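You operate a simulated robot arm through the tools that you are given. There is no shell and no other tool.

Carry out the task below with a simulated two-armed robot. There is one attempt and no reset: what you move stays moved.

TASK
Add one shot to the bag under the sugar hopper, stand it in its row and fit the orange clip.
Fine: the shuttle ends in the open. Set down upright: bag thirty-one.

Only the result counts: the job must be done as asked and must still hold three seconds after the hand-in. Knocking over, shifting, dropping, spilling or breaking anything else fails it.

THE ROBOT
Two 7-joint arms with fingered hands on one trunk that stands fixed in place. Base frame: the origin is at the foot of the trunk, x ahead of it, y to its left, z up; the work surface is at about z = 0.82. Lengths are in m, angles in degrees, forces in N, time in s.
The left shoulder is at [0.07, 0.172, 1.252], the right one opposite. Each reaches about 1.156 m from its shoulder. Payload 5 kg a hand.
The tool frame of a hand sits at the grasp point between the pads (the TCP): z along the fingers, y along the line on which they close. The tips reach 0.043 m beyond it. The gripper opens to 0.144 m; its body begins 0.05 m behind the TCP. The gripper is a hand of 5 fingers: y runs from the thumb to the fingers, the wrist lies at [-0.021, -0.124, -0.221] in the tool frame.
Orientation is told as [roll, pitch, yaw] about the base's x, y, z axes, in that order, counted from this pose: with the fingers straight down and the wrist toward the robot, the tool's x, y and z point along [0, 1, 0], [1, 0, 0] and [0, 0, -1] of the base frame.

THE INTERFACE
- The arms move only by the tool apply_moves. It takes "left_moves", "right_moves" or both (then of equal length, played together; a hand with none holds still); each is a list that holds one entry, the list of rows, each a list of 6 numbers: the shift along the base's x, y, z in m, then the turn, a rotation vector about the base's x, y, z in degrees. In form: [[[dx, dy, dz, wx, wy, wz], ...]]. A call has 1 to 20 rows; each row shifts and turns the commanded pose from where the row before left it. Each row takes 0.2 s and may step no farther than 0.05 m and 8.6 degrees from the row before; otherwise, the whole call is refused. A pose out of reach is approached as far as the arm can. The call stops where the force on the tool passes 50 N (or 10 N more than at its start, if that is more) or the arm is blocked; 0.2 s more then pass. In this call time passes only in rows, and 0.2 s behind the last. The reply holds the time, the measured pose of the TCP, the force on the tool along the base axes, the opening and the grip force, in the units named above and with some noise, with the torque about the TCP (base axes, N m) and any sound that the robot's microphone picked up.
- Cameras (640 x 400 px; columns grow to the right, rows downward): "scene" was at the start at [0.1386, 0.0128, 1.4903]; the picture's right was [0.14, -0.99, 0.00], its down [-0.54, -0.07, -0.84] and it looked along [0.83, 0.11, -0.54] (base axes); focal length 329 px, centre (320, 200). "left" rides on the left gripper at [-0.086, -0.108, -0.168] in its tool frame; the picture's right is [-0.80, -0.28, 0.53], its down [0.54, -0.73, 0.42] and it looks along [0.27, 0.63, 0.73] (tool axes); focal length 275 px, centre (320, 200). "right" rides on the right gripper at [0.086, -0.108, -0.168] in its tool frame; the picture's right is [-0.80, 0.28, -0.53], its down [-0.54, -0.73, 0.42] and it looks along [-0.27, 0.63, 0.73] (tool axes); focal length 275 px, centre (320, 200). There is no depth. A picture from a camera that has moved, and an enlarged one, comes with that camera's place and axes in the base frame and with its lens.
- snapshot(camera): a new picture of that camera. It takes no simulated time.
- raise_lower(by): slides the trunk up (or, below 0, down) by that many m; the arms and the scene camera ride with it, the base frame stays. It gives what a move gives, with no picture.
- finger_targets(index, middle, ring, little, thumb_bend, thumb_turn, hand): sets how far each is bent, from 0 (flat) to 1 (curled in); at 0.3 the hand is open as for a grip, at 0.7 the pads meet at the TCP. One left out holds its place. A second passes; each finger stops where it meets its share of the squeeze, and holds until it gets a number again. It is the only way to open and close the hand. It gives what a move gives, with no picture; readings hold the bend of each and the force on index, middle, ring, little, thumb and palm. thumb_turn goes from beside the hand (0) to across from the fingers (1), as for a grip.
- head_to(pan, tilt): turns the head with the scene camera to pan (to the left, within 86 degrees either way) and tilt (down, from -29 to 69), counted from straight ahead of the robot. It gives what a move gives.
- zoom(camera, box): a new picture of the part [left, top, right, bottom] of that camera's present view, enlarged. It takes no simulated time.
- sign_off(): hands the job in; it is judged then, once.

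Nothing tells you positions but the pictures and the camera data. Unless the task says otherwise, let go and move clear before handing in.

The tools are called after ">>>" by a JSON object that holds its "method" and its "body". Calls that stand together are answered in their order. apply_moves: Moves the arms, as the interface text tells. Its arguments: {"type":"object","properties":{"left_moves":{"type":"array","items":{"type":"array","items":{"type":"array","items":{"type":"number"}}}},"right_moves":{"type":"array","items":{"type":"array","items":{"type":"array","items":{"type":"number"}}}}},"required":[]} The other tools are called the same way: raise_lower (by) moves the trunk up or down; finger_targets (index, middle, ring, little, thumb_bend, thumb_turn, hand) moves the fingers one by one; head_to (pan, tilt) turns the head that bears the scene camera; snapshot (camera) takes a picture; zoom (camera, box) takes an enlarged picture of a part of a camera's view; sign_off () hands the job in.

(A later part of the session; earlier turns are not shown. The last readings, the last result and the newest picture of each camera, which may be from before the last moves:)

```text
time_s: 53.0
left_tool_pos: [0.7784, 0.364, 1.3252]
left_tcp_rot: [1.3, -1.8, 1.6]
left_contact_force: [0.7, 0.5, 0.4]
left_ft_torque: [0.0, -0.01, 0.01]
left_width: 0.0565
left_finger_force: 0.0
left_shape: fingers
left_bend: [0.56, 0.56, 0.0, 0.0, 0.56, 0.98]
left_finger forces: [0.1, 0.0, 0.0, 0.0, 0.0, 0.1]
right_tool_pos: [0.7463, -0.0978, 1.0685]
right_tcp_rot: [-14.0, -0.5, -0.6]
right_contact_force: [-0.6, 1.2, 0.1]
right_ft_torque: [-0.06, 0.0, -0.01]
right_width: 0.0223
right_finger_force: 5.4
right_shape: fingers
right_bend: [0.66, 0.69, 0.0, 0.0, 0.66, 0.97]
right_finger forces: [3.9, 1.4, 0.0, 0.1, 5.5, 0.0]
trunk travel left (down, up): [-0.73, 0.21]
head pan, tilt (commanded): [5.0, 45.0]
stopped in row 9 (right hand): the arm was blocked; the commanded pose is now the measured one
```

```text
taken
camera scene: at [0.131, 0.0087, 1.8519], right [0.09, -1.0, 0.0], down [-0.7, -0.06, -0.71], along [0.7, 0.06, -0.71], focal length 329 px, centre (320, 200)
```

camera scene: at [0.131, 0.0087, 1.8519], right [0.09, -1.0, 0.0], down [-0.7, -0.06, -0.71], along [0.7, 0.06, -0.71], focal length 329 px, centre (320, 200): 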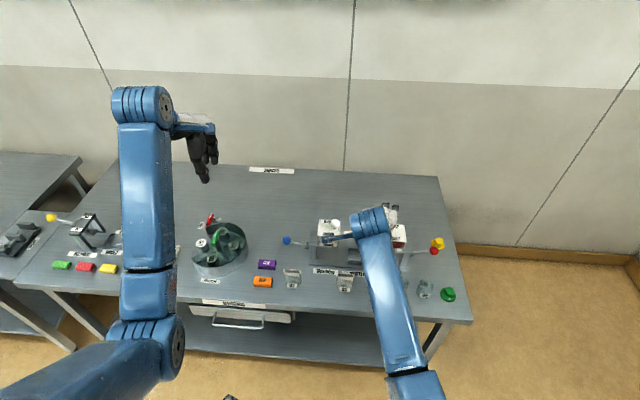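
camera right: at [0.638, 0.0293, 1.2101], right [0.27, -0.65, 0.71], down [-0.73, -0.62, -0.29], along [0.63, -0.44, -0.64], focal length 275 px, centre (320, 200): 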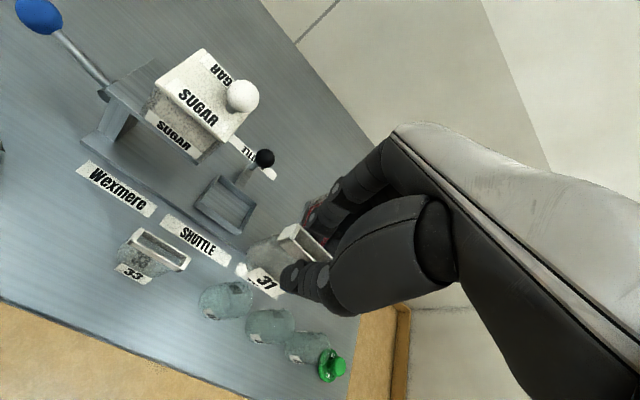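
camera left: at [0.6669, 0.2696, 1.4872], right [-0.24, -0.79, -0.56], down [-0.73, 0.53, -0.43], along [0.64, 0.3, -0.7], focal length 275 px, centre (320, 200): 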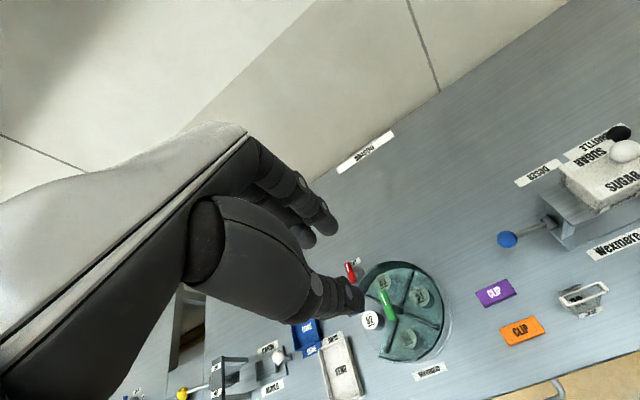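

The right elbow is now against the chest because the arm is too folded. I'll back off +x to free it, then raise the trunk so the arm stays stretched while working at the row, using the trunk for the final lowering.

>>> {"method": "apply_moves", "body": {"right_moves": [[[0.025, 0.01, 0.01, 0.7, 0, 0], [0.02, 0.01, 0.01, 0.7, 0.3, 0.3], [0.015, 0.008, 0.0, 0.6, 0.2, 0.3], [0, 0, 0, 0, 0, 0]]]}}

>>> {"method": "zoom", "body": {"camera": "right", "box": [200, 160, 400, 340]}}

>>> {"method": "snapshot", "body": {"camera": "scene"}}

```text
time_s: 54.0
left_tool_pos: [0.7788, 0.3635, 1.3262]
left_tcp_rot: [1.4, -1.9, 1.6]
left_contact_force: [0.6, -0.1, -0.4]
left_ft_torque: [0.0, 0.01, -0.05]
left_width: 0.0565
left_finger_force: 0.1
left_shape: fingers
left_bend: [0.56, 0.56, 0.0, 0.0, 0.56, 0.98]
left_finger forces: [0.1, 0.1, 0.0, 0.1, 0.0, 0.1]
right_tool_pos: [0.8077, -0.0891, 1.0855]
right_tcp_rot: [-13.3, -0.2, -0.5]
right_contact_force: [0.3, -0.1, -0.8]
right_ft_torque: [0.02, 0.03, -0.01]
right_width: 0.0222
right_finger_force: 5.2
right_shape: fingers
right_bend: [0.66, 0.69, 0.0, 0.0, 0.66, 0.97]
right_finger forces: [4.0, 1.3, 0.1, 0.1, 5.5, 0.0]
trunk travel left (down, up): [-0.73, 0.21]
head pan, tilt (commanded): [5.0, 45.0]
```

```text
2.22 times, centred on (300, 250) of right
camera zoom: at [0.7006, 0.0351, 1.2286], right [0.28, -0.66, 0.7], down [-0.73, -0.62, -0.29], along [0.63, -0.43, -0.65], focal length 612 px, centre (364, 89)
```

zoom: 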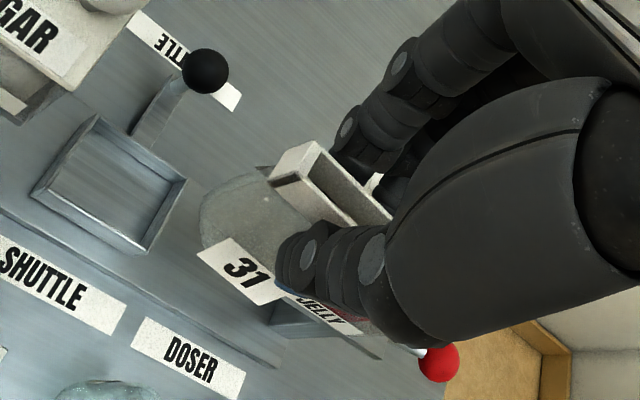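

```text
taken
camera scene: at [0.1306, 0.0074, 1.852], right [0.09, -1.0, 0.0], down [-0.7, -0.06, -0.71], along [0.7, 0.06, -0.71], focal length 329 px, centre (320, 200)
```

scene: 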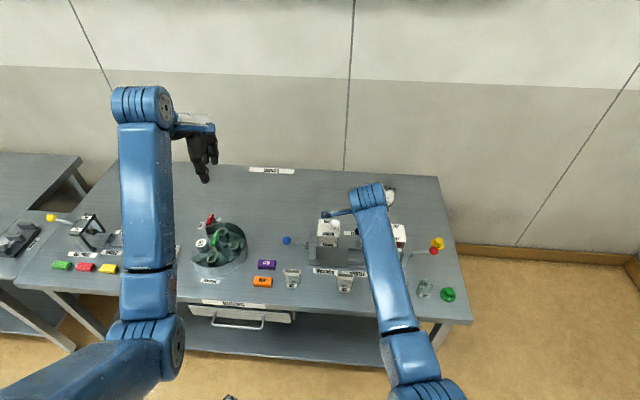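

Still slightly jammed. I'll raise the trunk 0.2 m (bag goes well above everything) and then swing the hand right to let the elbow go outward.

>>> {"method": "raise_lower", "body": {"by": 0.2}}

>>> {"method": "apply_moves", "body": {"right_moves": [[[0, -0.03, 0, 0, 0, 0], [0, -0.03, 0, 0, 0, 0], [0, -0.03, 0, 0, 0, 0], [0, -0.03, 0, 0, 0, 0], [0, -0.03, 0, 0, 0, 0], [0, 0, 0, 0, 0, 0]]]}}

>>> {"method": "snapshot", "body": {"camera": "scene"}}

>>> {"method": "snapshot", "body": {"camera": "right"}}

```text
time_s: 56.1
left_tool_pos: [0.7787, 0.3644, 1.5253]
left_tcp_rot: [1.4, -1.8, 1.6]
left_contact_force: [-0.2, -0.7, 0.1]
left_ft_torque: [-0.01, -0.01, 0.0]
left_width: 0.0568
left_finger_force: 0.1
left_shape: fingers
left_bend: [0.56, 0.56, 0.0, 0.0, 0.56, 0.98]
left_finger forces: [0.0, 0.0, 0.0, 0.0, 0.1, 0.0]
right_tool_pos: [0.8105, -0.0883, 1.2872]
right_tcp_rot: [-13.0, -0.5, -0.4]
right_contact_force: [0.5, 0.7, -0.3]
right_ft_torque: [0.03, 0.03, -0.01]
right_width: 0.0224
right_finger_force: 5.2
right_shape: fingers
right_bend: [0.66, 0.69, 0.0, 0.0, 0.66, 0.97]
right_finger forces: [4.0, 1.5, 0.0, 0.1, 5.3, 0.0]
trunk travel left (down, up): [-0.93, 0.01]
head pan, tilt (commanded): [5.0, 45.0]
```

```text
time_s: 57.5
left_tool_pos: [0.7783, 0.364, 1.5255]
left_tcp_rot: [1.5, -1.8, 1.6]
left_contact_force: [1.0, -0.6, 0.1]
left_ft_torque: [-0.02, 0.01, 0.0]
left_width: 0.0565
left_finger_force: 0.1
left_shape: fingers
left_bend: [0.56, 0.56, 0.0, 0.0, 0.56, 0.98]
left_finger forces: [0.1, 0.0, 0.0, 0.0, 0.1, 0.0]
right_tool_pos: [0.8058, -0.2192, 1.2896]
right_tcp_rot: [-11.8, 0.0, 0.1]
right_contact_force: [0.0, 0.5, 0.0]
right_ft_torque: [0.05, -0.04, -0.01]
right_width: 0.022
right_finger_force: 5.3
right_shape: fingers
right_bend: [0.66, 0.69, 0.0, 0.0, 0.66, 0.97]
right_finger forces: [3.9, 1.3, 0.0, 0.0, 5.4, 0.0]
trunk travel left (down, up): [-0.93, 0.01]
head pan, tilt (commanded): [5.0, 45.0]
```

```text
taken
camera scene: at [0.1309, 0.0078, 2.052], right [0.09, -1.0, 0.0], down [-0.7, -0.06, -0.71], along [0.7, 0.06, -0.71], focal length 329 px, centre (320, 200)
```

scene: 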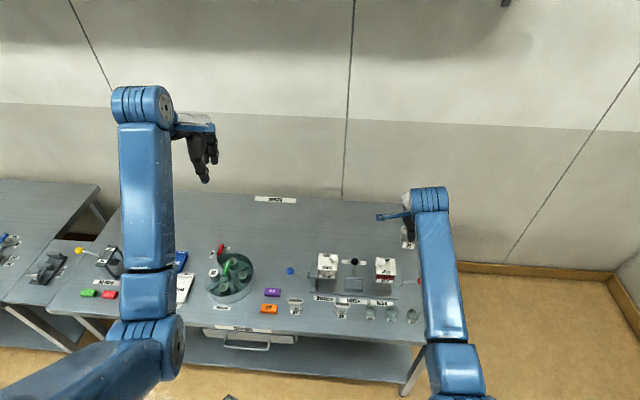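

```text
taken
camera right: at [0.697, -0.0992, 1.4354], right [0.28, -0.67, 0.69], down [-0.72, -0.62, -0.31], along [0.63, -0.41, -0.66], focal length 275 px, centre (320, 200)
```

right: 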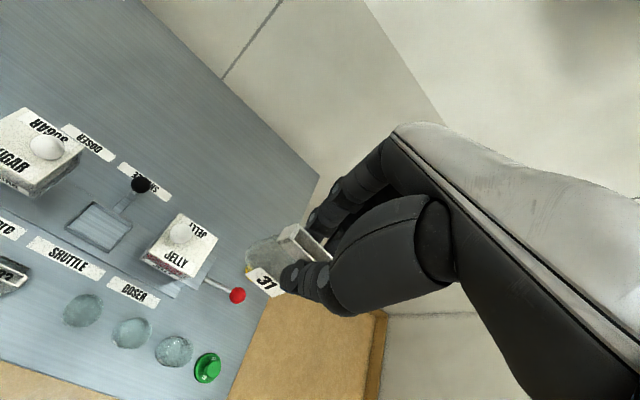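

The elbow is free again and the pose tracks. Let me zoom in to measure how the bag sits in the grip.

>>> {"method": "zoom", "body": {"camera": "right", "box": [230, 200, 350, 310]}}

>>> {"method": "zoom", "body": {"camera": "scene", "box": [370, 180, 450, 260]}}

```text
3.64 times, centred on (290, 255) of right
camera zoom: at [0.697, -0.0992, 1.4354], right [0.28, -0.67, 0.69], down [-0.72, -0.62, -0.31], along [0.63, -0.41, -0.66], focal length 1001 px, centre (429, 0)
```

zoom: 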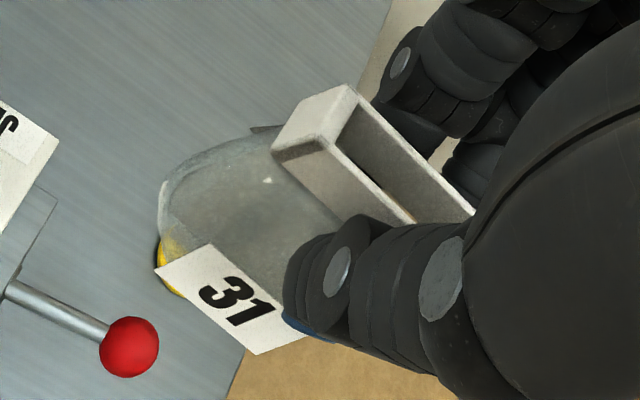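

```text
5.00 times, centred on (410, 220) of scene
camera zoom: at [0.1309, 0.0078, 2.052], right [0.09, -1.0, 0.0], down [-0.7, -0.06, -0.71], along [0.7, 0.06, -0.71], focal length 1645 px, centre (-130, 100)
```

zoom: 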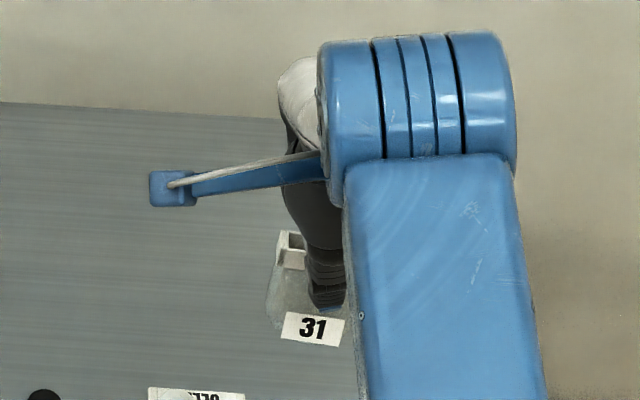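

The bag is yawed about −5° in the grip, so I'll add +4.8° of hand yaw. The row slot midway between 32 and 33 is at about [0.733, 0.064]. First I stretch the arm down in front of the doser on the right side.

>>> {"method": "apply_moves", "body": {"right_moves": [[[-0.012, 0, -0.04, 0, 0, 0.8], [-0.012, 0, -0.04, 0, 0, 0.8], [-0.012, 0, -0.04, 0, 0, 0.8], [-0.012, 0, -0.04, 0, 0, 0.8], [-0.012, 0, -0.04, 0, 0, 0.8], [-0.012, 0, -0.035, 0, 0, 0.8], [0, 0, 0, 0, 0, 0]]]}}

>>> {"method": "snapshot", "body": {"camera": "scene"}}

>>> {"method": "snapshot", "body": {"camera": "right"}}

```text
time_s: 59.1
left_tool_pos: [0.7786, 0.3633, 1.5251]
left_tcp_rot: [1.4, -1.8, 1.6]
left_contact_force: [0.3, -0.6, -0.4]
left_ft_torque: [0.0, -0.02, -0.02]
left_width: 0.0564
left_finger_force: 0.1
left_shape: fingers
left_bend: [0.56, 0.56, 0.0, 0.0, 0.56, 0.98]
left_finger forces: [0.0, 0.0, 0.0, 0.1, 0.0, 0.0]
right_tool_pos: [0.7327, -0.2174, 1.0523]
right_tcp_rot: [-11.7, -0.1, 4.8]
right_contact_force: [0.9, 0.1, -1.3]
right_ft_torque: [-0.04, 0.01, 0.02]
right_width: 0.0219
right_finger_force: 4.7
right_shape: fingers
right_bend: [0.66, 0.69, 0.0, 0.0, 0.66, 0.97]
right_finger forces: [3.9, 1.3, 0.1, 0.0, 5.2, 0.1]
trunk travel left (down, up): [-0.93, 0.01]
head pan, tilt (commanded): [5.0, 45.0]
```

```text
taken
camera scene: at [0.1315, 0.0083, 2.0519], right [0.09, -1.0, 0.0], down [-0.7, -0.06, -0.71], along [0.7, 0.06, -0.71], focal length 329 px, centre (320, 200)
```

scene: 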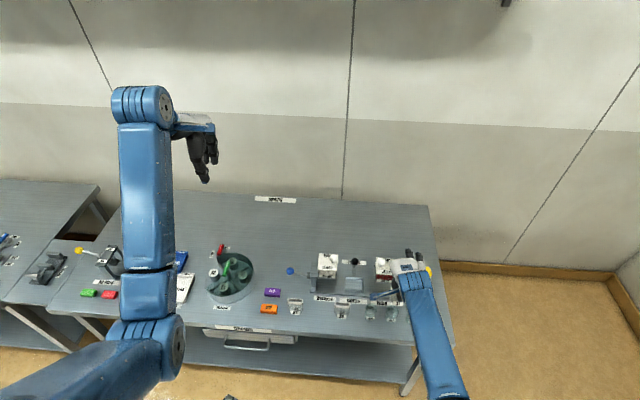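

```text
taken
camera right: at [0.6149, -0.1065, 1.1982], right [0.34, -0.64, 0.69], down [-0.67, -0.68, -0.31], along [0.66, -0.36, -0.66], focal length 275 px, centre (320, 200)
```

right: 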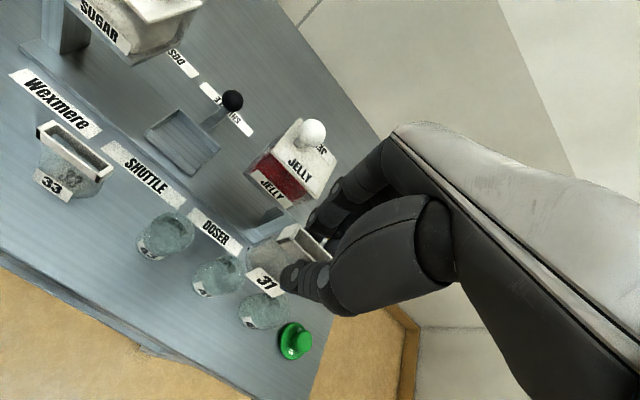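

Tracking is good. Now moving left along the row at safe height, half way first.

>>> {"method": "apply_moves", "body": {"right_moves": [[[0, 0.035, 0, 0, 0, 0], [0, 0.035, 0, 0, 0, 0], [0, 0.035, 0, 0, 0, 0], [0, 0.035, 0, 0, 0, 0], [0, 0.035, 0, 0, 0, 0], [0, 0, 0, 0, 0, 0]]]}}

>>> {"method": "snapshot", "body": {"camera": "scene"}}

```text
time_s: 60.7
left_tool_pos: [0.7795, 0.3648, 1.5262]
left_tcp_rot: [1.3, -1.7, 1.5]
left_contact_force: [1.0, 0.4, -0.1]
left_ft_torque: [-0.02, 0.03, -0.03]
left_width: 0.0566
left_finger_force: 0.0
left_shape: fingers
left_bend: [0.56, 0.56, 0.0, 0.0, 0.56, 0.98]
left_finger forces: [0.1, 0.0, 0.0, 0.0, 0.1, 0.0]
right_tool_pos: [0.7209, -0.142, 1.0246]
right_tcp_rot: [-17.8, 1.4, 3.5]
right_contact_force: [0.1, -0.3, -0.4]
right_ft_torque: [0.0, 0.01, 0.01]
right_width: 0.022
right_finger_force: 4.9
right_shape: fingers
right_bend: [0.66, 0.69, 0.0, 0.0, 0.66, 0.97]
right_finger forces: [4.0, 1.3, 0.1, 0.0, 5.3, 0.1]
trunk travel left (down, up): [-0.93, 0.01]
head pan, tilt (commanded): [5.0, 45.0]
stopped in row 6 (right hand): the arm was blocked; the commanded pose is now the measured one
```

```text
taken
camera scene: at [0.1314, 0.0088, 2.0519], right [0.09, -1.0, 0.0], down [-0.7, -0.06, -0.71], along [0.7, 0.06, -0.71], focal length 329 px, centre (320, 200)
```

scene: 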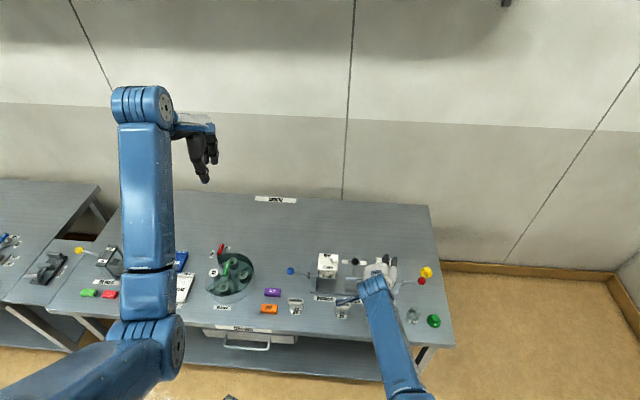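

Blocked again; I'll look down at the right elbow to understand what it is touching.

>>> {"method": "head_to", "body": {"pan": -15, "tilt": 66}}

>>> {"method": "snapshot", "body": {"camera": "scene"}}

>>> {"method": "snapshot", "body": {"camera": "right"}}

```text
time_s: 61.6
left_tool_pos: [0.779, 0.3635, 1.5267]
left_tcp_rot: [1.4, -1.8, 1.6]
left_contact_force: [0.7, -0.7, -0.2]
left_ft_torque: [0.0, -0.01, 0.03]
left_width: 0.0561
left_finger_force: 0.1
left_shape: fingers
left_bend: [0.56, 0.56, 0.0, 0.0, 0.56, 0.98]
left_finger forces: [0.0, 0.0, 0.1, 0.0, 0.0, 0.1]
right_tool_pos: [0.7201, -0.1424, 1.0237]
right_tcp_rot: [-17.7, 1.4, 3.6]
right_contact_force: [-0.6, -0.2, -0.6]
right_ft_torque: [0.01, -0.07, -0.01]
right_width: 0.022
right_finger_force: 5.7
right_shape: fingers
right_bend: [0.66, 0.69, 0.0, 0.0, 0.66, 0.97]
right_finger forces: [4.0, 1.3, 0.0, 0.0, 5.2, 0.1]
trunk travel left (down, up): [-0.93, 0.01]
head pan, tilt (commanded): [-15.0, 66.0]
```

```text
taken
camera scene: at [0.1078, -0.0148, 2.0259], right [-0.26, -0.97, 0.0], down [-0.88, 0.24, -0.41], along [0.39, -0.1, -0.91], focal length 329 px, centre (320, 200)
```

scene: 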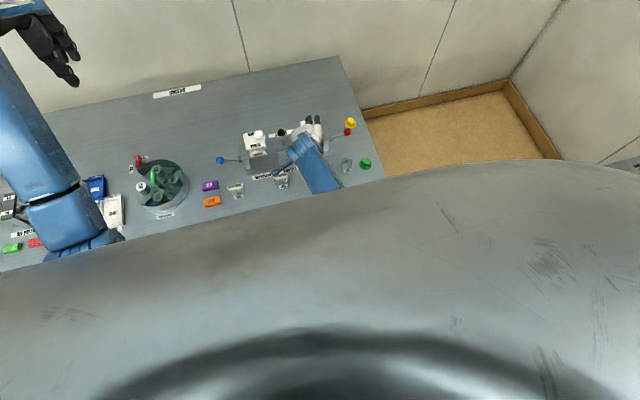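

```text
taken
camera right: at [0.6085, -0.0145, 1.1598], right [0.34, -0.58, 0.74], down [-0.69, -0.69, -0.22], along [0.64, -0.44, -0.63], focal length 275 px, centre (320, 200)
```

right: 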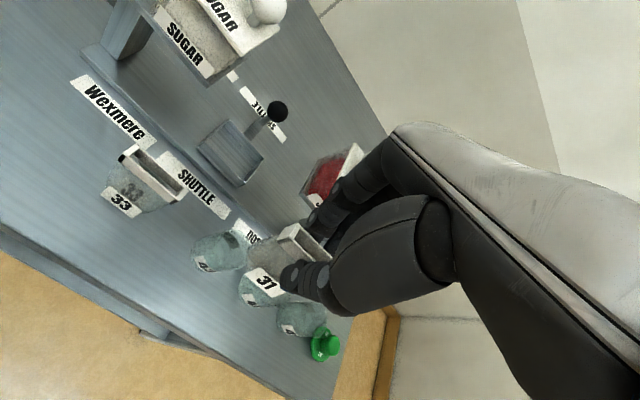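

The chest is blocking the folded elbow. I'll back the hand out to the right and up to free it, and correct the tilt that the jam caused.

>>> {"method": "apply_moves", "body": {"right_moves": [[[0.01, -0.03, 0.02, 2, -0.5, 0.4], [0.02, -0.03, 0.03, 2, -0.5, 0.4], [0.02, -0.02, 0.035, 1.8, -0.4, 0.4], [0.03, -0.01, 0.035, 0, 0, 0], [0.03, -0.01, 0.035, 0, 0, 0], [0.03, -0.01, 0.03, 0, 0, 0], [0.02, -0.01, 0.03, 0, 0, 0], [0, 0, 0, 0, 0, 0]]]}}

>>> {"method": "head_to", "body": {"pan": -10, "tilt": 45}}

>>> {"method": "snapshot", "body": {"camera": "scene"}}

>>> {"method": "snapshot", "body": {"camera": "right"}}

```text
time_s: 63.4
left_tool_pos: [0.7776, 0.3637, 1.5252]
left_tcp_rot: [1.4, -1.9, 1.6]
left_contact_force: [-0.5, -0.4, 0.0]
left_ft_torque: [-0.02, 0.0, 0.02]
left_width: 0.0567
left_finger_force: 0.1
left_shape: fingers
left_bend: [0.56, 0.56, 0.0, 0.0, 0.56, 0.98]
left_finger forces: [0.0, 0.1, 0.0, 0.1, 0.0, 0.0]
right_tool_pos: [0.8783, -0.2608, 1.24]
right_tcp_rot: [-11.9, -0.4, 4.7]
right_contact_force: [-0.3, -0.6, -0.6]
right_ft_torque: [0.0, 0.0, 0.01]
right_width: 0.0219
right_finger_force: 4.9
right_shape: fingers
right_bend: [0.66, 0.69, 0.0, 0.0, 0.66, 0.97]
right_finger forces: [3.9, 1.3, 0.1, 0.0, 5.0, 0.0]
trunk travel left (down, up): [-0.93, 0.01]
head pan, tilt (commanded): [-15.0, 66.0]
```

```text
time_s: 64.2
left_tool_pos: [0.7784, 0.3645, 1.5263]
left_tcp_rot: [1.5, -1.8, 1.7]
left_contact_force: [0.1, -0.3, 0.9]
left_ft_torque: [-0.03, -0.03, -0.02]
left_width: 0.0566
left_finger_force: 0.0
left_shape: fingers
left_bend: [0.56, 0.56, 0.0, 0.0, 0.56, 0.98]
left_finger forces: [0.0, 0.1, 0.0, 0.0, 0.1, 0.0]
right_tool_pos: [0.8791, -0.2593, 1.2405]
right_tcp_rot: [-11.9, -0.5, 4.8]
right_contact_force: [-0.2, 0.6, -0.5]
right_ft_torque: [-0.01, -0.01, -0.02]
right_width: 0.0218
right_finger_force: 5.6
right_shape: fingers
right_bend: [0.66, 0.69, 0.0, 0.0, 0.66, 0.97]
right_finger forces: [3.9, 1.3, 0.0, 0.0, 5.0, 0.0]
trunk travel left (down, up): [-0.93, 0.01]
head pan, tilt (commanded): [-10.0, 45.0]
```

```text
taken
camera scene: at [0.1301, -0.0131, 2.0519], right [-0.17, -0.98, 0.0], down [-0.7, 0.12, -0.71], along [0.7, -0.12, -0.71], focal length 329 px, centre (320, 200)
```

scene: 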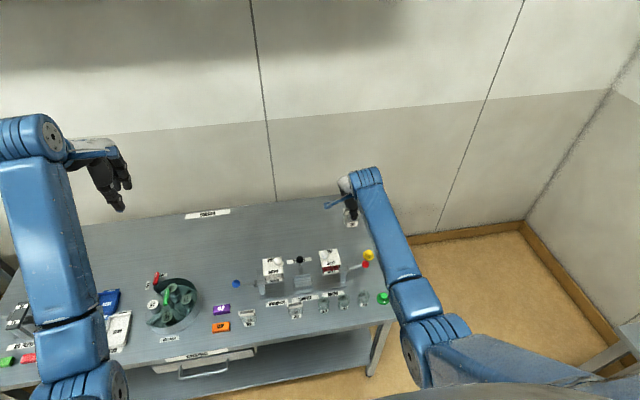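

```text
taken
camera right: at [0.7612, -0.1492, 1.3861], right [0.33, -0.64, 0.69], down [-0.67, -0.68, -0.31], along [0.66, -0.36, -0.66], focal length 275 px, centre (320, 200)
```

right: 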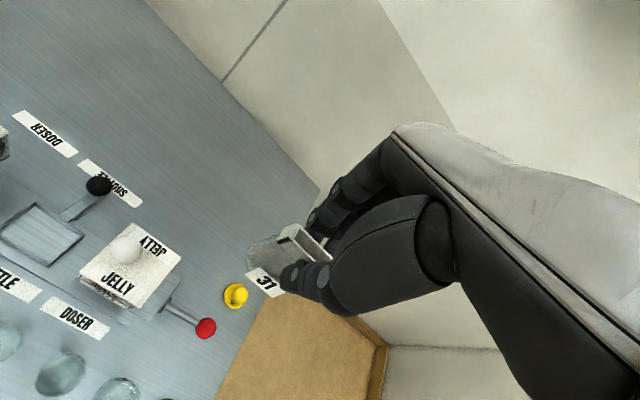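

The elbow is in a "down" posture, which hits the chest. I'll bring the trunk down in stages while raising both hands, so the arms become level and the elbow can hang outward.

>>> {"method": "apply_moves", "body": {"right_moves": [[[0, 0, 0.045, 0, 0, 0], [0, 0, 0.045, 0, 0, 0], [0, 0, 0.045, 0, 0, 0], [0, 0, 0.045, 0, 0, 0]]], "left_moves": [[[0, 0, 0.045, -0.3, 0.4, -0.4], [0, 0, 0.045, -0.4, 0.4, -0.4], [0, 0, 0.045, -0.4, 0.5, -0.4], [0, 0, 0.045, -0.3, 0.5, -0.4]]]}}

>>> {"method": "raise_lower", "body": {"by": -0.28}}

>>> {"method": "apply_moves", "body": {"right_moves": [[[0, 0, 0.045, 0, 0, 0], [0, 0, 0.045, 0, 0, 0], [0, 0, 0.045, 0, 0, 0], [0, 0, 0.045, 0, 0, 0]]], "left_moves": [[[0, 0, 0.045, 0, 0, 0], [0, 0, 0.045, 0, 0, 0], [0, 0, 0.045, 0, 0, 0], [0, 0, 0.045, 0, 0, 0]]]}}

>>> {"method": "raise_lower", "body": {"by": -0.18}}

>>> {"method": "snapshot", "body": {"camera": "scene"}}

>>> {"method": "snapshot", "body": {"camera": "right"}}

```text
time_s: 65.2
left_tool_pos: [0.778, 0.3639, 1.7046]
left_tcp_rot: [0.2, 0.2, -0.1]
left_contact_force: [-0.1, -1.0, -0.9]
left_ft_torque: [0.03, 0.02, -0.02]
left_width: 0.0565
left_finger_force: 0.0
left_shape: fingers
left_bend: [0.56, 0.56, 0.0, 0.0, 0.56, 0.98]
left_finger forces: [0.0, 0.0, 0.0, 0.1, 0.0, 0.0]
right_tool_pos: [0.8782, -0.2627, 1.4185]
right_tcp_rot: [-11.8, -0.3, 4.8]
right_contact_force: [0.0, 0.0, -1.1]
right_ft_torque: [-0.03, -0.08, 0.01]
right_width: 0.0214
right_finger_force: 5.0
right_shape: fingers
right_bend: [0.66, 0.69, 0.0, 0.0, 0.66, 0.97]
right_finger forces: [3.8, 1.1, 0.0, 0.0, 5.0, 0.1]
trunk travel left (down, up): [-0.93, 0.01]
head pan, tilt (commanded): [-10.0, 45.0]
```

```text
time_s: 68.0
left_tool_pos: [0.7787, 0.3648, 1.4254]
left_tcp_rot: [0.0, -0.1, 0.0]
left_contact_force: [0.8, 0.7, -0.3]
left_ft_torque: [-0.01, 0.01, -0.04]
left_width: 0.0567
left_finger_force: 0.1
left_shape: fingers
left_bend: [0.56, 0.56, 0.0, 0.0, 0.56, 0.98]
left_finger forces: [0.0, 0.0, 0.1, 0.0, 0.1, 0.0]
right_tool_pos: [0.8794, -0.261, 1.1386]
right_tcp_rot: [-11.9, -0.5, 4.9]
right_contact_force: [-0.6, -0.2, -0.4]
right_ft_torque: [-0.01, 0.01, -0.03]
right_width: 0.0217
right_finger_force: 4.8
right_shape: fingers
right_bend: [0.66, 0.69, 0.0, 0.0, 0.66, 0.97]
right_finger forces: [3.8, 1.1, 0.0, 0.0, 5.0, 0.0]
trunk travel left (down, up): [-0.65, 0.29]
head pan, tilt (commanded): [-10.0, 45.0]
```

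```text
time_s: 69.0
left_tool_pos: [0.7773, 0.3647, 1.6071]
left_tcp_rot: [0.1, 0.1, 0.0]
left_contact_force: [-0.2, 0.5, -0.2]
left_ft_torque: [0.03, 0.0, 0.01]
left_width: 0.0567
left_finger_force: 0.0
left_shape: fingers
left_bend: [0.56, 0.56, 0.0, 0.0, 0.56, 0.98]
left_finger forces: [0.0, 0.0, 0.0, 0.0, 0.0, 0.1]
right_tool_pos: [0.8766, -0.2626, 1.3187]
right_tcp_rot: [-12.0, -0.4, 4.8]
right_contact_force: [-1.2, 0.1, -0.9]
right_ft_torque: [-0.04, -0.06, -0.01]
right_width: 0.022
right_finger_force: 4.9
right_shape: fingers
right_bend: [0.67, 0.69, 0.0, 0.0, 0.66, 0.97]
right_finger forces: [3.8, 1.2, 0.0, 0.0, 4.8, 0.0]
trunk travel left (down, up): [-0.65, 0.29]
head pan, tilt (commanded): [-10.0, 45.0]
```

```text
time_s: 71.0
left_tool_pos: [0.7791, 0.3629, 1.4272]
left_tcp_rot: [0.0, 0.0, -0.1]
left_contact_force: [-1.0, 0.5, -0.2]
left_ft_torque: [0.0, -0.01, 0.01]
left_width: 0.0566
left_finger_force: 0.1
left_shape: fingers
left_bend: [0.56, 0.56, 0.0, 0.0, 0.56, 0.98]
left_finger forces: [0.1, 0.0, 0.1, 0.0, 0.0, 0.1]
right_tool_pos: [0.8779, -0.2619, 1.139]
right_tcp_rot: [-11.9, -0.5, 4.9]
right_contact_force: [-0.7, -0.4, -0.5]
right_ft_torque: [0.0, 0.01, 0.01]
right_width: 0.0219
right_finger_force: 4.6
right_shape: fingers
right_bend: [0.67, 0.69, 0.0, 0.0, 0.66, 0.97]
right_finger forces: [3.8, 1.2, 0.0, 0.1, 4.9, 0.1]
trunk travel left (down, up): [-0.47, 0.47]
head pan, tilt (commanded): [-10.0, 45.0]
```

```text
taken
camera scene: at [0.1301, -0.0134, 1.592], right [-0.17, -0.98, 0.0], down [-0.7, 0.12, -0.71], along [0.7, -0.12, -0.71], focal length 329 px, centre (320, 200)
```

scene: 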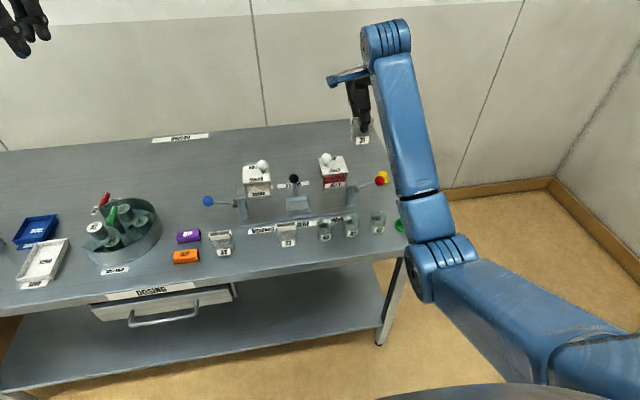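

```text
taken
camera right: at [0.7599, -0.1511, 1.2834], right [0.33, -0.64, 0.69], down [-0.67, -0.68, -0.31], along [0.66, -0.36, -0.66], focal length 275 px, centre (320, 200)
```

right: 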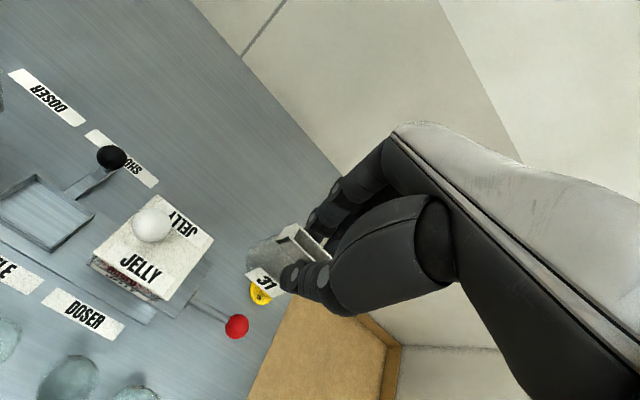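

With a lower trunk the elbow will hang forward and down, away from the chest. I'll lower the trunk further in stages while keeping both hands at safe height.

>>> {"method": "apply_moves", "body": {"right_moves": [[[0, 0, 0.045, 0, 0, 0], [0, 0, 0.045, 0, 0, 0], [0, 0, 0.045, 0, 0, 0], [0, 0, 0.045, 0, 0, 0]]], "left_moves": [[[0, 0, 0.045, 0, 0, 0], [0, 0, 0.045, 0, 0, 0], [0, 0, 0.045, 0, 0, 0], [0, 0, 0.045, 0, 0, 0]]]}}

>>> {"method": "raise_lower", "body": {"by": -0.18}}

>>> {"method": "apply_moves", "body": {"right_moves": [[[0, 0, 0.045, 0, 0, 0], [0, 0, 0.045, 0, 0, 0], [0, 0, 0.045, 0, 0, 0], [0, 0, 0.045, 0, 0, 0]]]}}

>>> {"method": "raise_lower", "body": {"by": -0.17}}

>>> {"method": "snapshot", "body": {"camera": "scene"}}

```text
time_s: 72.0
left_tool_pos: [0.7765, 0.3638, 1.6071]
left_tcp_rot: [0.1, -0.1, 0.2]
left_contact_force: [-0.4, 0.8, -0.2]
left_ft_torque: [0.02, -0.08, 0.0]
left_width: 0.0566
left_finger_force: 0.0
left_shape: fingers
left_bend: [0.56, 0.56, 0.0, 0.0, 0.56, 0.98]
left_finger forces: [0.0, 0.1, 0.0, 0.0, 0.0, 0.0]
right_tool_pos: [0.876, -0.2642, 1.3191]
right_tcp_rot: [-11.9, -0.5, 4.8]
right_contact_force: [-1.2, -0.3, -0.4]
right_ft_torque: [-0.01, -0.04, 0.0]
right_width: 0.0213
right_finger_force: 4.1
right_shape: fingers
right_bend: [0.67, 0.69, 0.0, 0.0, 0.66, 0.97]
right_finger forces: [3.8, 1.1, 0.0, 0.0, 4.7, 0.1]
trunk travel left (down, up): [-0.47, 0.47]
head pan, tilt (commanded): [-10.0, 45.0]
```

```text
time_s: 74.0
left_tool_pos: [0.7786, 0.364, 1.4261]
left_tcp_rot: [0.1, 0.0, 0.0]
left_contact_force: [0.1, -0.2, 0.3]
left_ft_torque: [-0.02, -0.01, 0.02]
left_width: 0.0566
left_finger_force: 0.1
left_shape: fingers
left_bend: [0.56, 0.56, 0.0, 0.0, 0.56, 0.98]
left_finger forces: [0.0, 0.0, 0.0, 0.0, 0.1, 0.1]
right_tool_pos: [0.8789, -0.2632, 1.1392]
right_tcp_rot: [-11.9, -0.6, 4.9]
right_contact_force: [-0.7, -0.3, -0.8]
right_ft_torque: [-0.01, -0.01, 0.0]
right_width: 0.0218
right_finger_force: 4.9
right_shape: fingers
right_bend: [0.67, 0.69, 0.0, 0.0, 0.66, 0.97]
right_finger forces: [3.7, 1.2, 0.1, 0.0, 4.9, 0.0]
trunk travel left (down, up): [-0.29, 0.65]
head pan, tilt (commanded): [-10.0, 45.0]
```

```text
time_s: 75.0
left_tool_pos: [0.7775, 0.3657, 1.426]
left_tcp_rot: [-0.1, -0.1, 0.0]
left_contact_force: [-1.0, 1.0, -0.1]
left_ft_torque: [-0.02, -0.09, 0.0]
left_width: 0.0566
left_finger_force: 0.1
left_shape: fingers
left_bend: [0.56, 0.56, 0.0, 0.0, 0.56, 0.98]
left_finger forces: [0.0, 0.1, 0.0, 0.0, 0.0, 0.0]
right_tool_pos: [0.8754, -0.2627, 1.3235]
right_tcp_rot: [-12.0, -0.5, 4.8]
right_contact_force: [-0.1, 0.6, -1.1]
right_ft_torque: [-0.05, -0.02, -0.03]
right_width: 0.0216
right_finger_force: 4.9
right_shape: fingers
right_bend: [0.67, 0.69, 0.0, 0.0, 0.66, 0.97]
right_finger forces: [3.6, 1.1, 0.0, 0.0, 4.8, 0.1]
trunk travel left (down, up): [-0.29, 0.65]
head pan, tilt (commanded): [-10.0, 45.0]
```

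```text
time_s: 77.0
left_tool_pos: [0.7798, 0.3651, 1.2566]
left_tcp_rot: [0.1, -0.1, 0.0]
left_contact_force: [-0.4, -0.3, 0.5]
left_ft_torque: [-0.03, 0.02, 0.02]
left_width: 0.0565
left_finger_force: 0.1
left_shape: fingers
left_bend: [0.56, 0.56, 0.0, 0.0, 0.56, 0.98]
left_finger forces: [0.0, 0.0, 0.0, 0.0, 0.0, 0.0]
right_tool_pos: [0.8773, -0.2635, 1.1523]
right_tcp_rot: [-11.9, -0.6, 4.8]
right_contact_force: [-0.8, -0.1, -0.6]
right_ft_torque: [0.02, -0.02, 0.01]
right_width: 0.0215
right_finger_force: 5.0
right_shape: fingers
right_bend: [0.67, 0.69, 0.0, 0.0, 0.66, 0.97]
right_finger forces: [3.7, 1.1, 0.0, 0.1, 4.7, 0.0]
trunk travel left (down, up): [-0.12, 0.82]
head pan, tilt (commanded): [-10.0, 45.0]
```

```text
taken
camera scene: at [0.13, -0.0135, 1.242], right [-0.17, -0.98, 0.0], down [-0.7, 0.12, -0.71], along [0.7, -0.12, -0.71], focal length 329 px, centre (320, 200)
```

scene: 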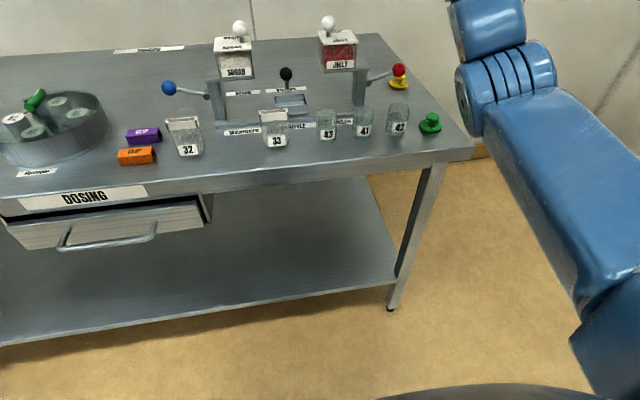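

Now the camera has a great view, and the right elbow hangs forward and outward. Moving the bag forward (−x) then left toward the slot, checking tracking as I go.

>>> {"method": "apply_moves", "body": {"right_moves": [[[-0.03, 0.0, -0.005, 0, 0.1, 0], [-0.03, 0.0, -0.01, 0, 0.1, 0], [-0.03, 0.0, -0.02, 0, 0.1, 0], [-0.03, 0.0, -0.02, 0, 0.1, 0], [-0.024, 0.0, -0.02, 0, 0.1, 0], [0, 0, 0, 0, 0, 0]]]}}

>>> {"method": "snapshot", "body": {"camera": "scene"}}

```text
time_s: 78.4
left_tool_pos: [0.78, 0.3649, 1.2556]
left_tcp_rot: [0.0, 0.0, 0.0]
left_contact_force: [-0.3, 0.0, -0.2]
left_ft_torque: [0.0, 0.02, -0.04]
left_width: 0.0568
left_finger_force: 0.1
left_shape: fingers
left_bend: [0.56, 0.56, 0.0, 0.0, 0.56, 0.98]
left_finger forces: [0.1, 0.0, 0.1, 0.0, 0.0, 0.0]
right_tool_pos: [0.7336, -0.2633, 1.0775]
right_tcp_rot: [-11.8, 0.1, 4.8]
right_contact_force: [0.3, 1.5, -1.5]
right_ft_torque: [-0.05, 0.02, 0.0]
right_width: 0.0216
right_finger_force: 5.0
right_shape: fingers
right_bend: [0.67, 0.69, 0.0, 0.0, 0.66, 0.97]
right_finger forces: [3.8, 1.2, 0.0, 0.0, 4.8, 0.1]
trunk travel left (down, up): [-0.12, 0.82]
head pan, tilt (commanded): [-10.0, 45.0]
```

```text
taken
camera scene: at [0.1304, -0.0131, 1.2419], right [-0.17, -0.98, 0.0], down [-0.7, 0.12, -0.71], along [0.7, -0.12, -0.71], focal length 329 px, centre (320, 200)
```

scene: 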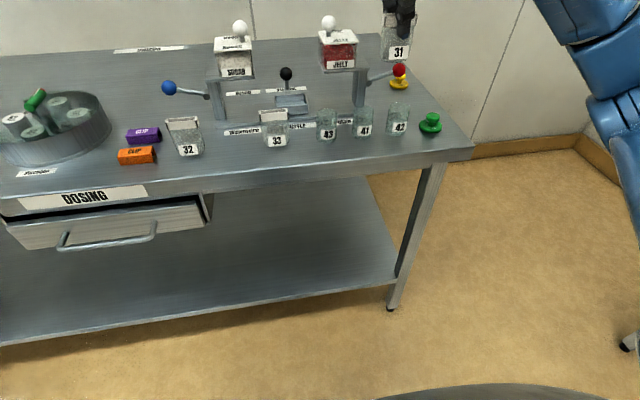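

Tracking perfectly with the elbow outward. Moving left along the row.

>>> {"method": "apply_moves", "body": {"right_moves": [[[0, 0.04, 0, 0, 0, 0], [0, 0.04, 0, 0, 0, 0], [0, 0.04, 0, 0, 0, 0], [0, 0.04, 0, 0, 0, 0], [0, 0, 0, 0, 0, 0]]]}}

>>> {"method": "snapshot", "body": {"camera": "scene"}}

```text
time_s: 79.6
left_tool_pos: [0.7807, 0.3624, 1.2568]
left_tcp_rot: [0.1, 0.0, 0.0]
left_contact_force: [0.4, -0.6, 0.1]
left_ft_torque: [0.05, 0.01, -0.01]
left_width: 0.0564
left_finger_force: 0.0
left_shape: fingers
left_bend: [0.56, 0.56, 0.0, 0.0, 0.56, 0.98]
left_finger forces: [0.0, 0.0, 0.0, 0.1, 0.1, 0.0]
right_tool_pos: [0.7336, -0.1061, 1.0785]
right_tcp_rot: [-11.8, 0.0, 4.8]
right_contact_force: [0.0, -0.1, -1.0]
right_ft_torque: [0.09, -0.03, -0.03]
right_width: 0.0213
right_finger_force: 4.7
right_shape: fingers
right_bend: [0.67, 0.69, 0.0, 0.0, 0.66, 0.97]
right_finger forces: [3.7, 1.3, 0.1, 0.0, 4.7, 0.1]
trunk travel left (down, up): [-0.12, 0.82]
head pan, tilt (commanded): [-10.0, 45.0]
```

```text
taken
camera scene: at [0.13, -0.0147, 1.2419], right [-0.17, -0.98, 0.0], down [-0.7, 0.12, -0.71], along [0.7, -0.12, -0.71], focal length 329 px, centre (320, 200)
```

scene: 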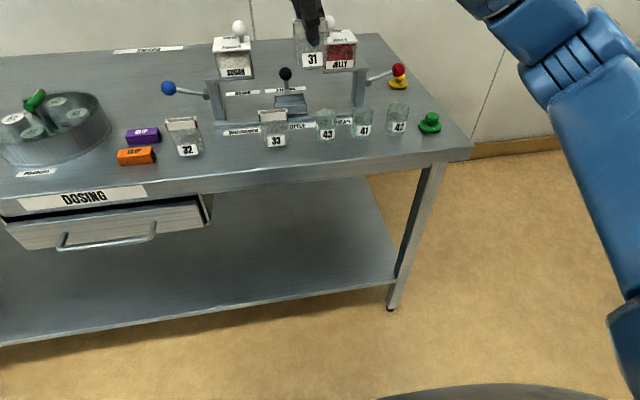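

>>> {"method": "apply_moves", "body": {"right_moves": [[[0, 0.043, 0, 0, 0, 0], [0, 0.043, 0, 0, 0, 0], [0, 0.042, 0, 0, 0, 0], [0, 0.042, 0, 0, 0, 0], [0, 0, 0, 0, 0, 0]]]}}

>>> {"method": "head_to", "body": {"pan": 5, "tilt": 32}}

>>> {"method": "snapshot", "body": {"camera": "scene"}}

>>> {"method": "snapshot", "body": {"camera": "right"}}

```text
time_s: 80.8
left_tool_pos: [0.7794, 0.3617, 1.2564]
left_tcp_rot: [0.1, -0.1, 0.2]
left_contact_force: [0.1, -1.0, 0.1]
left_ft_torque: [0.08, 0.01, 0.0]
left_width: 0.0566
left_finger_force: 0.0
left_shape: fingers
left_bend: [0.56, 0.56, 0.0, 0.0, 0.56, 0.98]
left_finger forces: [0.0, 0.0, 0.0, 0.0, 0.0, 0.0]
right_tool_pos: [0.7324, 0.0622, 1.0769]
right_tcp_rot: [-11.8, 0.0, 4.7]
right_contact_force: [0.6, 0.3, 0.1]
right_ft_torque: [0.04, 0.0, -0.01]
right_width: 0.0214
right_finger_force: 4.7
right_shape: fingers
right_bend: [0.67, 0.69, 0.0, 0.0, 0.66, 0.97]
right_finger forces: [3.8, 1.2, 0.0, 0.0, 4.7, 0.0]
trunk travel left (down, up): [-0.12, 0.82]
head pan, tilt (commanded): [-10.0, 45.0]
```

```text
time_s: 81.5
left_tool_pos: [0.78, 0.3646, 1.256]
left_tcp_rot: [0.0, 0.0, -0.1]
left_contact_force: [0.0, -0.3, 0.7]
left_ft_torque: [-0.01, -0.01, 0.04]
left_width: 0.0564
left_finger_force: 0.1
left_shape: fingers
left_bend: [0.56, 0.56, 0.0, 0.0, 0.56, 0.98]
left_finger forces: [0.0, 0.0, 0.1, 0.0, 0.0, 0.0]
right_tool_pos: [0.7324, 0.0653, 1.0752]
right_tcp_rot: [-12.0, 0.1, 4.7]
right_contact_force: [-0.3, 0.1, -0.6]
right_ft_torque: [-0.01, 0.02, -0.02]
right_width: 0.0211
right_finger_force: 4.7
right_shape: fingers
right_bend: [0.67, 0.69, 0.0, 0.0, 0.66, 0.97]
right_finger forces: [3.7, 1.1, 0.1, 0.1, 4.6, 0.0]
trunk travel left (down, up): [-0.12, 0.82]
head pan, tilt (commanded): [5.0, 32.0]
```

```text
taken
camera scene: at [0.1394, 0.0087, 1.2613], right [0.09, -1.0, 0.0], down [-0.53, -0.05, -0.85], along [0.84, 0.07, -0.53], focal length 329 px, centre (320, 200)
```

scene: 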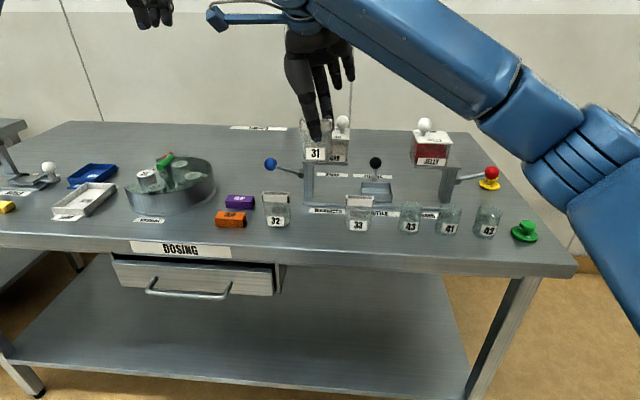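

```text
taken
camera right: at [0.6156, 0.1759, 1.223], right [0.34, -0.64, 0.69], down [-0.67, -0.68, -0.3], along [0.66, -0.36, -0.66], focal length 275 px, centre (320, 200)
```

right: 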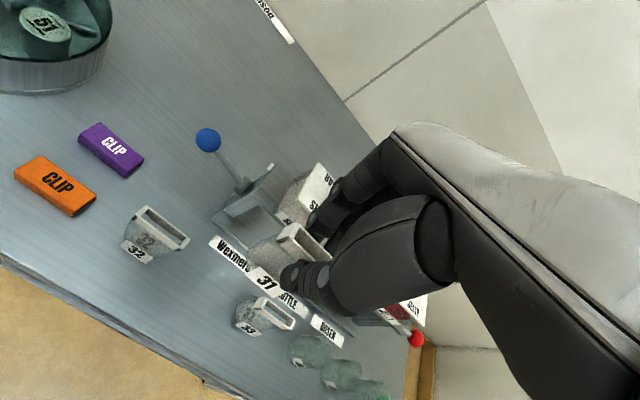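

Bag 31 is hovering over the gap between 32 and 33. I'll zoom in to fix the exact slot position and the bag's attitude before lowering.

>>> {"method": "zoom", "body": {"camera": "scene", "box": [250, 100, 390, 240]}}

>>> {"method": "zoom", "body": {"camera": "right", "box": [110, 190, 350, 340]}}

>>> {"method": "zoom", "body": {"camera": "scene", "box": [210, 180, 390, 240]}}

```text
2.86 times, centred on (320, 170) of scene
camera zoom: at [0.1394, 0.0087, 1.2613], right [0.09, -1.0, 0.0], down [-0.53, -0.05, -0.85], along [0.84, 0.07, -0.53], focal length 940 px, centre (320, 286)
```

zoom: 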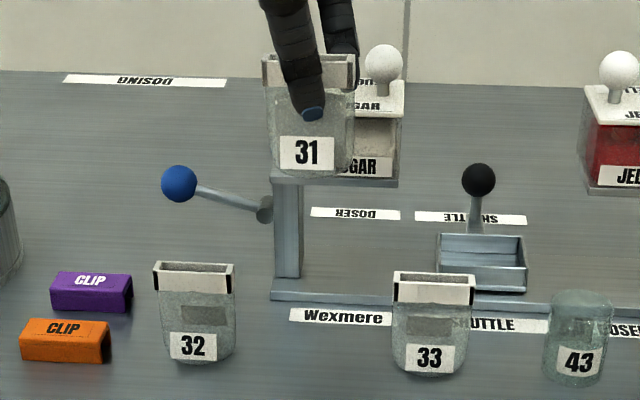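

```text
2.67 times, centred on (230, 265) of right
camera zoom: at [0.6156, 0.1759, 1.223], right [0.34, -0.64, 0.69], down [-0.67, -0.68, -0.3], along [0.66, -0.36, -0.66], focal length 734 px, centre (560, 27)
```

zoom: 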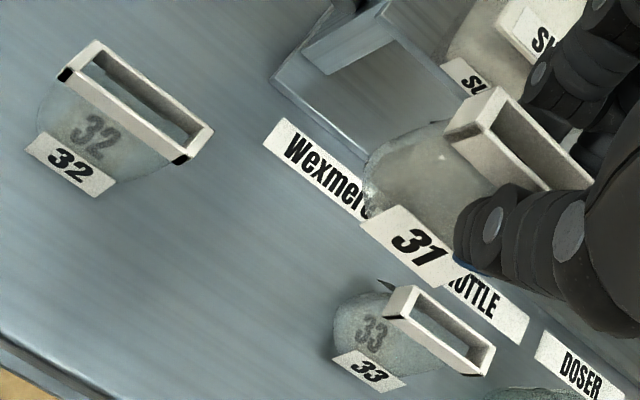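

```text
3.56 times, centred on (300, 210) of scene
camera zoom: at [0.1394, 0.0087, 1.2613], right [0.09, -1.0, 0.0], down [-0.53, -0.05, -0.85], along [0.84, 0.07, -0.53], focal length 1170 px, centre (391, 164)
```

zoom: 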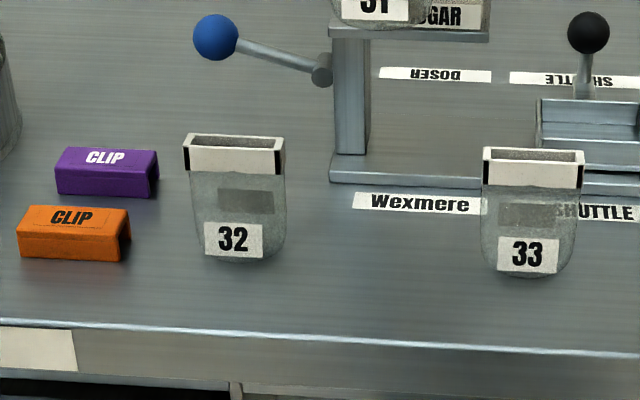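

Slot: both neighbours sit at x ≈ 0.7325, y = 0.154 and −0.024, so the midpoint is y ≈ 0.065. The bag hangs upright; lowering it most of the way.

>>> {"method": "apply_moves", "body": {"right_moves": [[[0, -0.002, -0.03, 0, 0, 0], [0, 0, -0.03, 0, 0, 0], [0, 0, -0.03, 0, 0, 0], [0, 0, -0.03, 0, 0, 0], [0, 0, -0.02, 0, 0, 0], [0, 0, 0, 0, 0, 0]]]}}

>>> {"method": "zoom", "body": {"camera": "scene", "box": [230, 130, 390, 250]}}

>>> {"method": "zoom", "body": {"camera": "right", "box": [150, 190, 350, 340]}}

```text
time_s: 83.0
left_tool_pos: [0.7767, 0.3638, 1.2583]
left_tcp_rot: [-0.1, -0.2, 0.0]
left_contact_force: [0.5, -1.3, -1.1]
left_ft_torque: [0.07, 0.03, 0.02]
left_width: 0.0568
left_finger_force: 0.0
left_shape: fingers
left_bend: [0.56, 0.56, 0.0, 0.0, 0.56, 0.98]
left_finger forces: [0.1, 0.0, 0.0, 0.0, 0.1, 0.0]
right_tool_pos: [0.7299, 0.0672, 0.9499]
right_tcp_rot: [-11.6, -1.2, 5.1]
right_contact_force: [-25.1, 5.0, 34.2]
right_ft_torque: [-1.83, -5.67, -0.53]
right_width: 0.0214
right_finger_force: 28.8
right_shape: fingers
right_bend: [0.67, 0.69, 0.0, 0.0, 0.66, 0.97]
right_finger forces: [3.7, 1.1, 19.8, 27.7, 4.7, 0.0]
trunk travel left (down, up): [-0.12, 0.82]
head pan, tilt (commanded): [5.0, 32.0]
stopped in row 6 (right hand): the force on the tool passed its limit at 52 N (the readings are from after the stop); the commanded pose is now the measured one
```

```text
3.33 times, centred on (310, 190) of scene
camera zoom: at [0.1347, 0.0087, 1.2619], right [0.09, -1.0, 0.0], down [-0.52, -0.05, -0.85], along [0.85, 0.07, -0.53], focal length 1097 px, centre (353, 233)
```

zoom: 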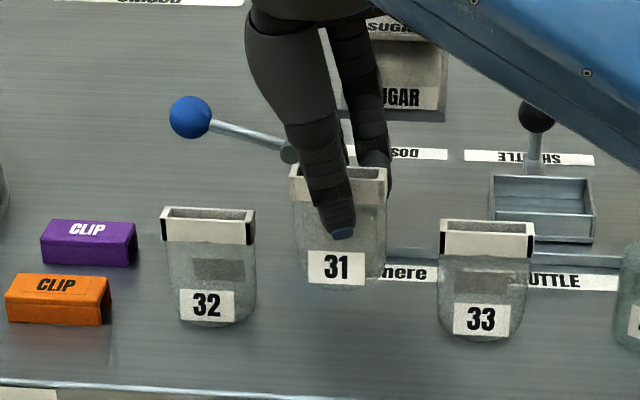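

```text
2.67 times, centred on (250, 265) of right
camera zoom: at [0.6096, 0.1765, 1.0944], right [0.33, -0.65, 0.69], down [-0.66, -0.68, -0.32], along [0.67, -0.35, -0.65], focal length 734 px, centre (507, 27)
```

zoom: 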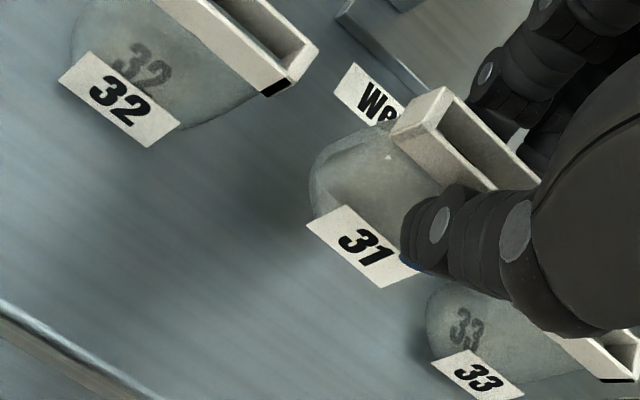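

The flattened ring and little fingers came down onto the sugar hopper lid. Backing straight up right away.

>>> {"method": "apply_moves", "body": {"right_moves": [[[0, 0, 0.012, 0, 0, 0], [0, 0, 0.015, 0, 0, 0], [0, 0, 0.02, 0, 0, 0], [0, 0, 0.02, 0, 0, 0]]]}}

>>> {"method": "snapshot", "body": {"camera": "scene"}}

>>> {"method": "zoom", "body": {"camera": "scene", "box": [250, 80, 470, 220]}}

>>> {"method": "zoom", "body": {"camera": "left", "box": [440, 60, 640, 300]}}

```text
time_s: 84.0
left_tool_pos: [0.7786, 0.3617, 1.2571]
left_tcp_rot: [0.0, -0.1, -0.1]
left_contact_force: [-0.4, 0.3, 0.7]
left_ft_torque: [0.06, -0.05, 0.02]
left_width: 0.0564
left_finger_force: 0.1
left_shape: fingers
left_bend: [0.56, 0.56, 0.0, 0.0, 0.56, 0.98]
left_finger forces: [0.0, 0.1, 0.1, 0.1, 0.0, 0.1]
right_tool_pos: [0.7328, 0.0634, 1.0076]
right_tcp_rot: [-11.8, -0.3, 4.8]
right_contact_force: [-0.1, 0.1, 0.3]
right_ft_torque: [-0.04, -0.15, 0.09]
right_width: 0.0213
right_finger_force: 5.0
right_shape: fingers
right_bend: [0.67, 0.69, 0.0, 0.0, 0.66, 0.97]
right_finger forces: [3.6, 1.1, 1.0, 0.0, 4.5, 0.1]
trunk travel left (down, up): [-0.12, 0.82]
head pan, tilt (commanded): [5.0, 32.0]
```

```text
taken
camera scene: at [0.1378, 0.0076, 1.2616], right [0.09, -1.0, 0.0], down [-0.53, -0.05, -0.85], along [0.85, 0.07, -0.53], focal length 329 px, centre (320, 200)
```

scene: 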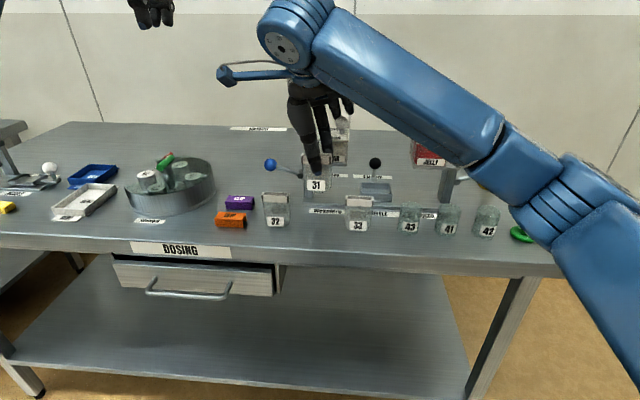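

```text
2.86 times, centred on (360, 150) of scene
camera zoom: at [0.1378, 0.0076, 1.2616], right [0.09, -1.0, 0.0], down [-0.53, -0.05, -0.85], along [0.85, 0.07, -0.53], focal length 940 px, centre (206, 343)
```

zoom: 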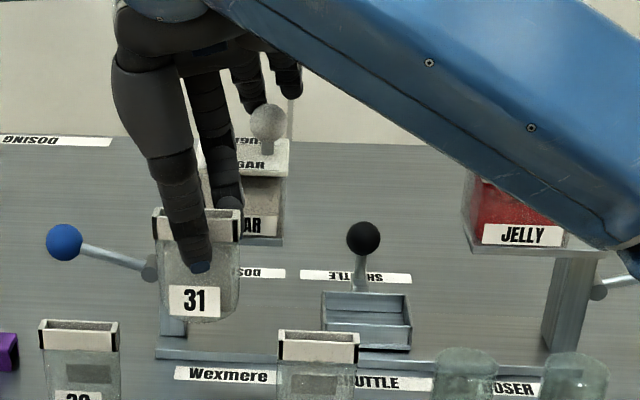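

```text
1.67 times, centred on (540, 180) of left
camera zoom: at [0.6694, 0.2756, 1.4247], right [-0.28, -0.8, -0.54], down [-0.72, 0.54, -0.42], along [0.63, 0.27, -0.73], focal length 459 px, centre (-47, 233)
```

zoom: 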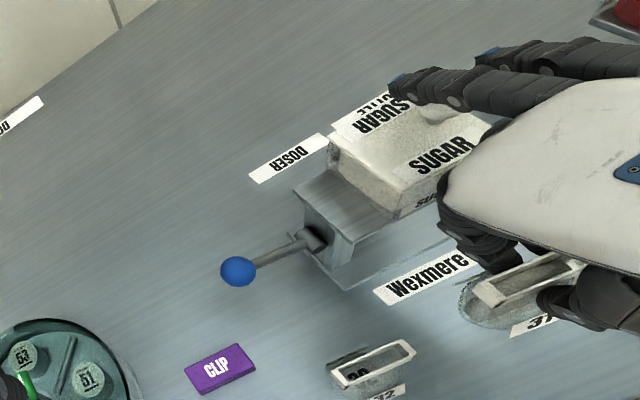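

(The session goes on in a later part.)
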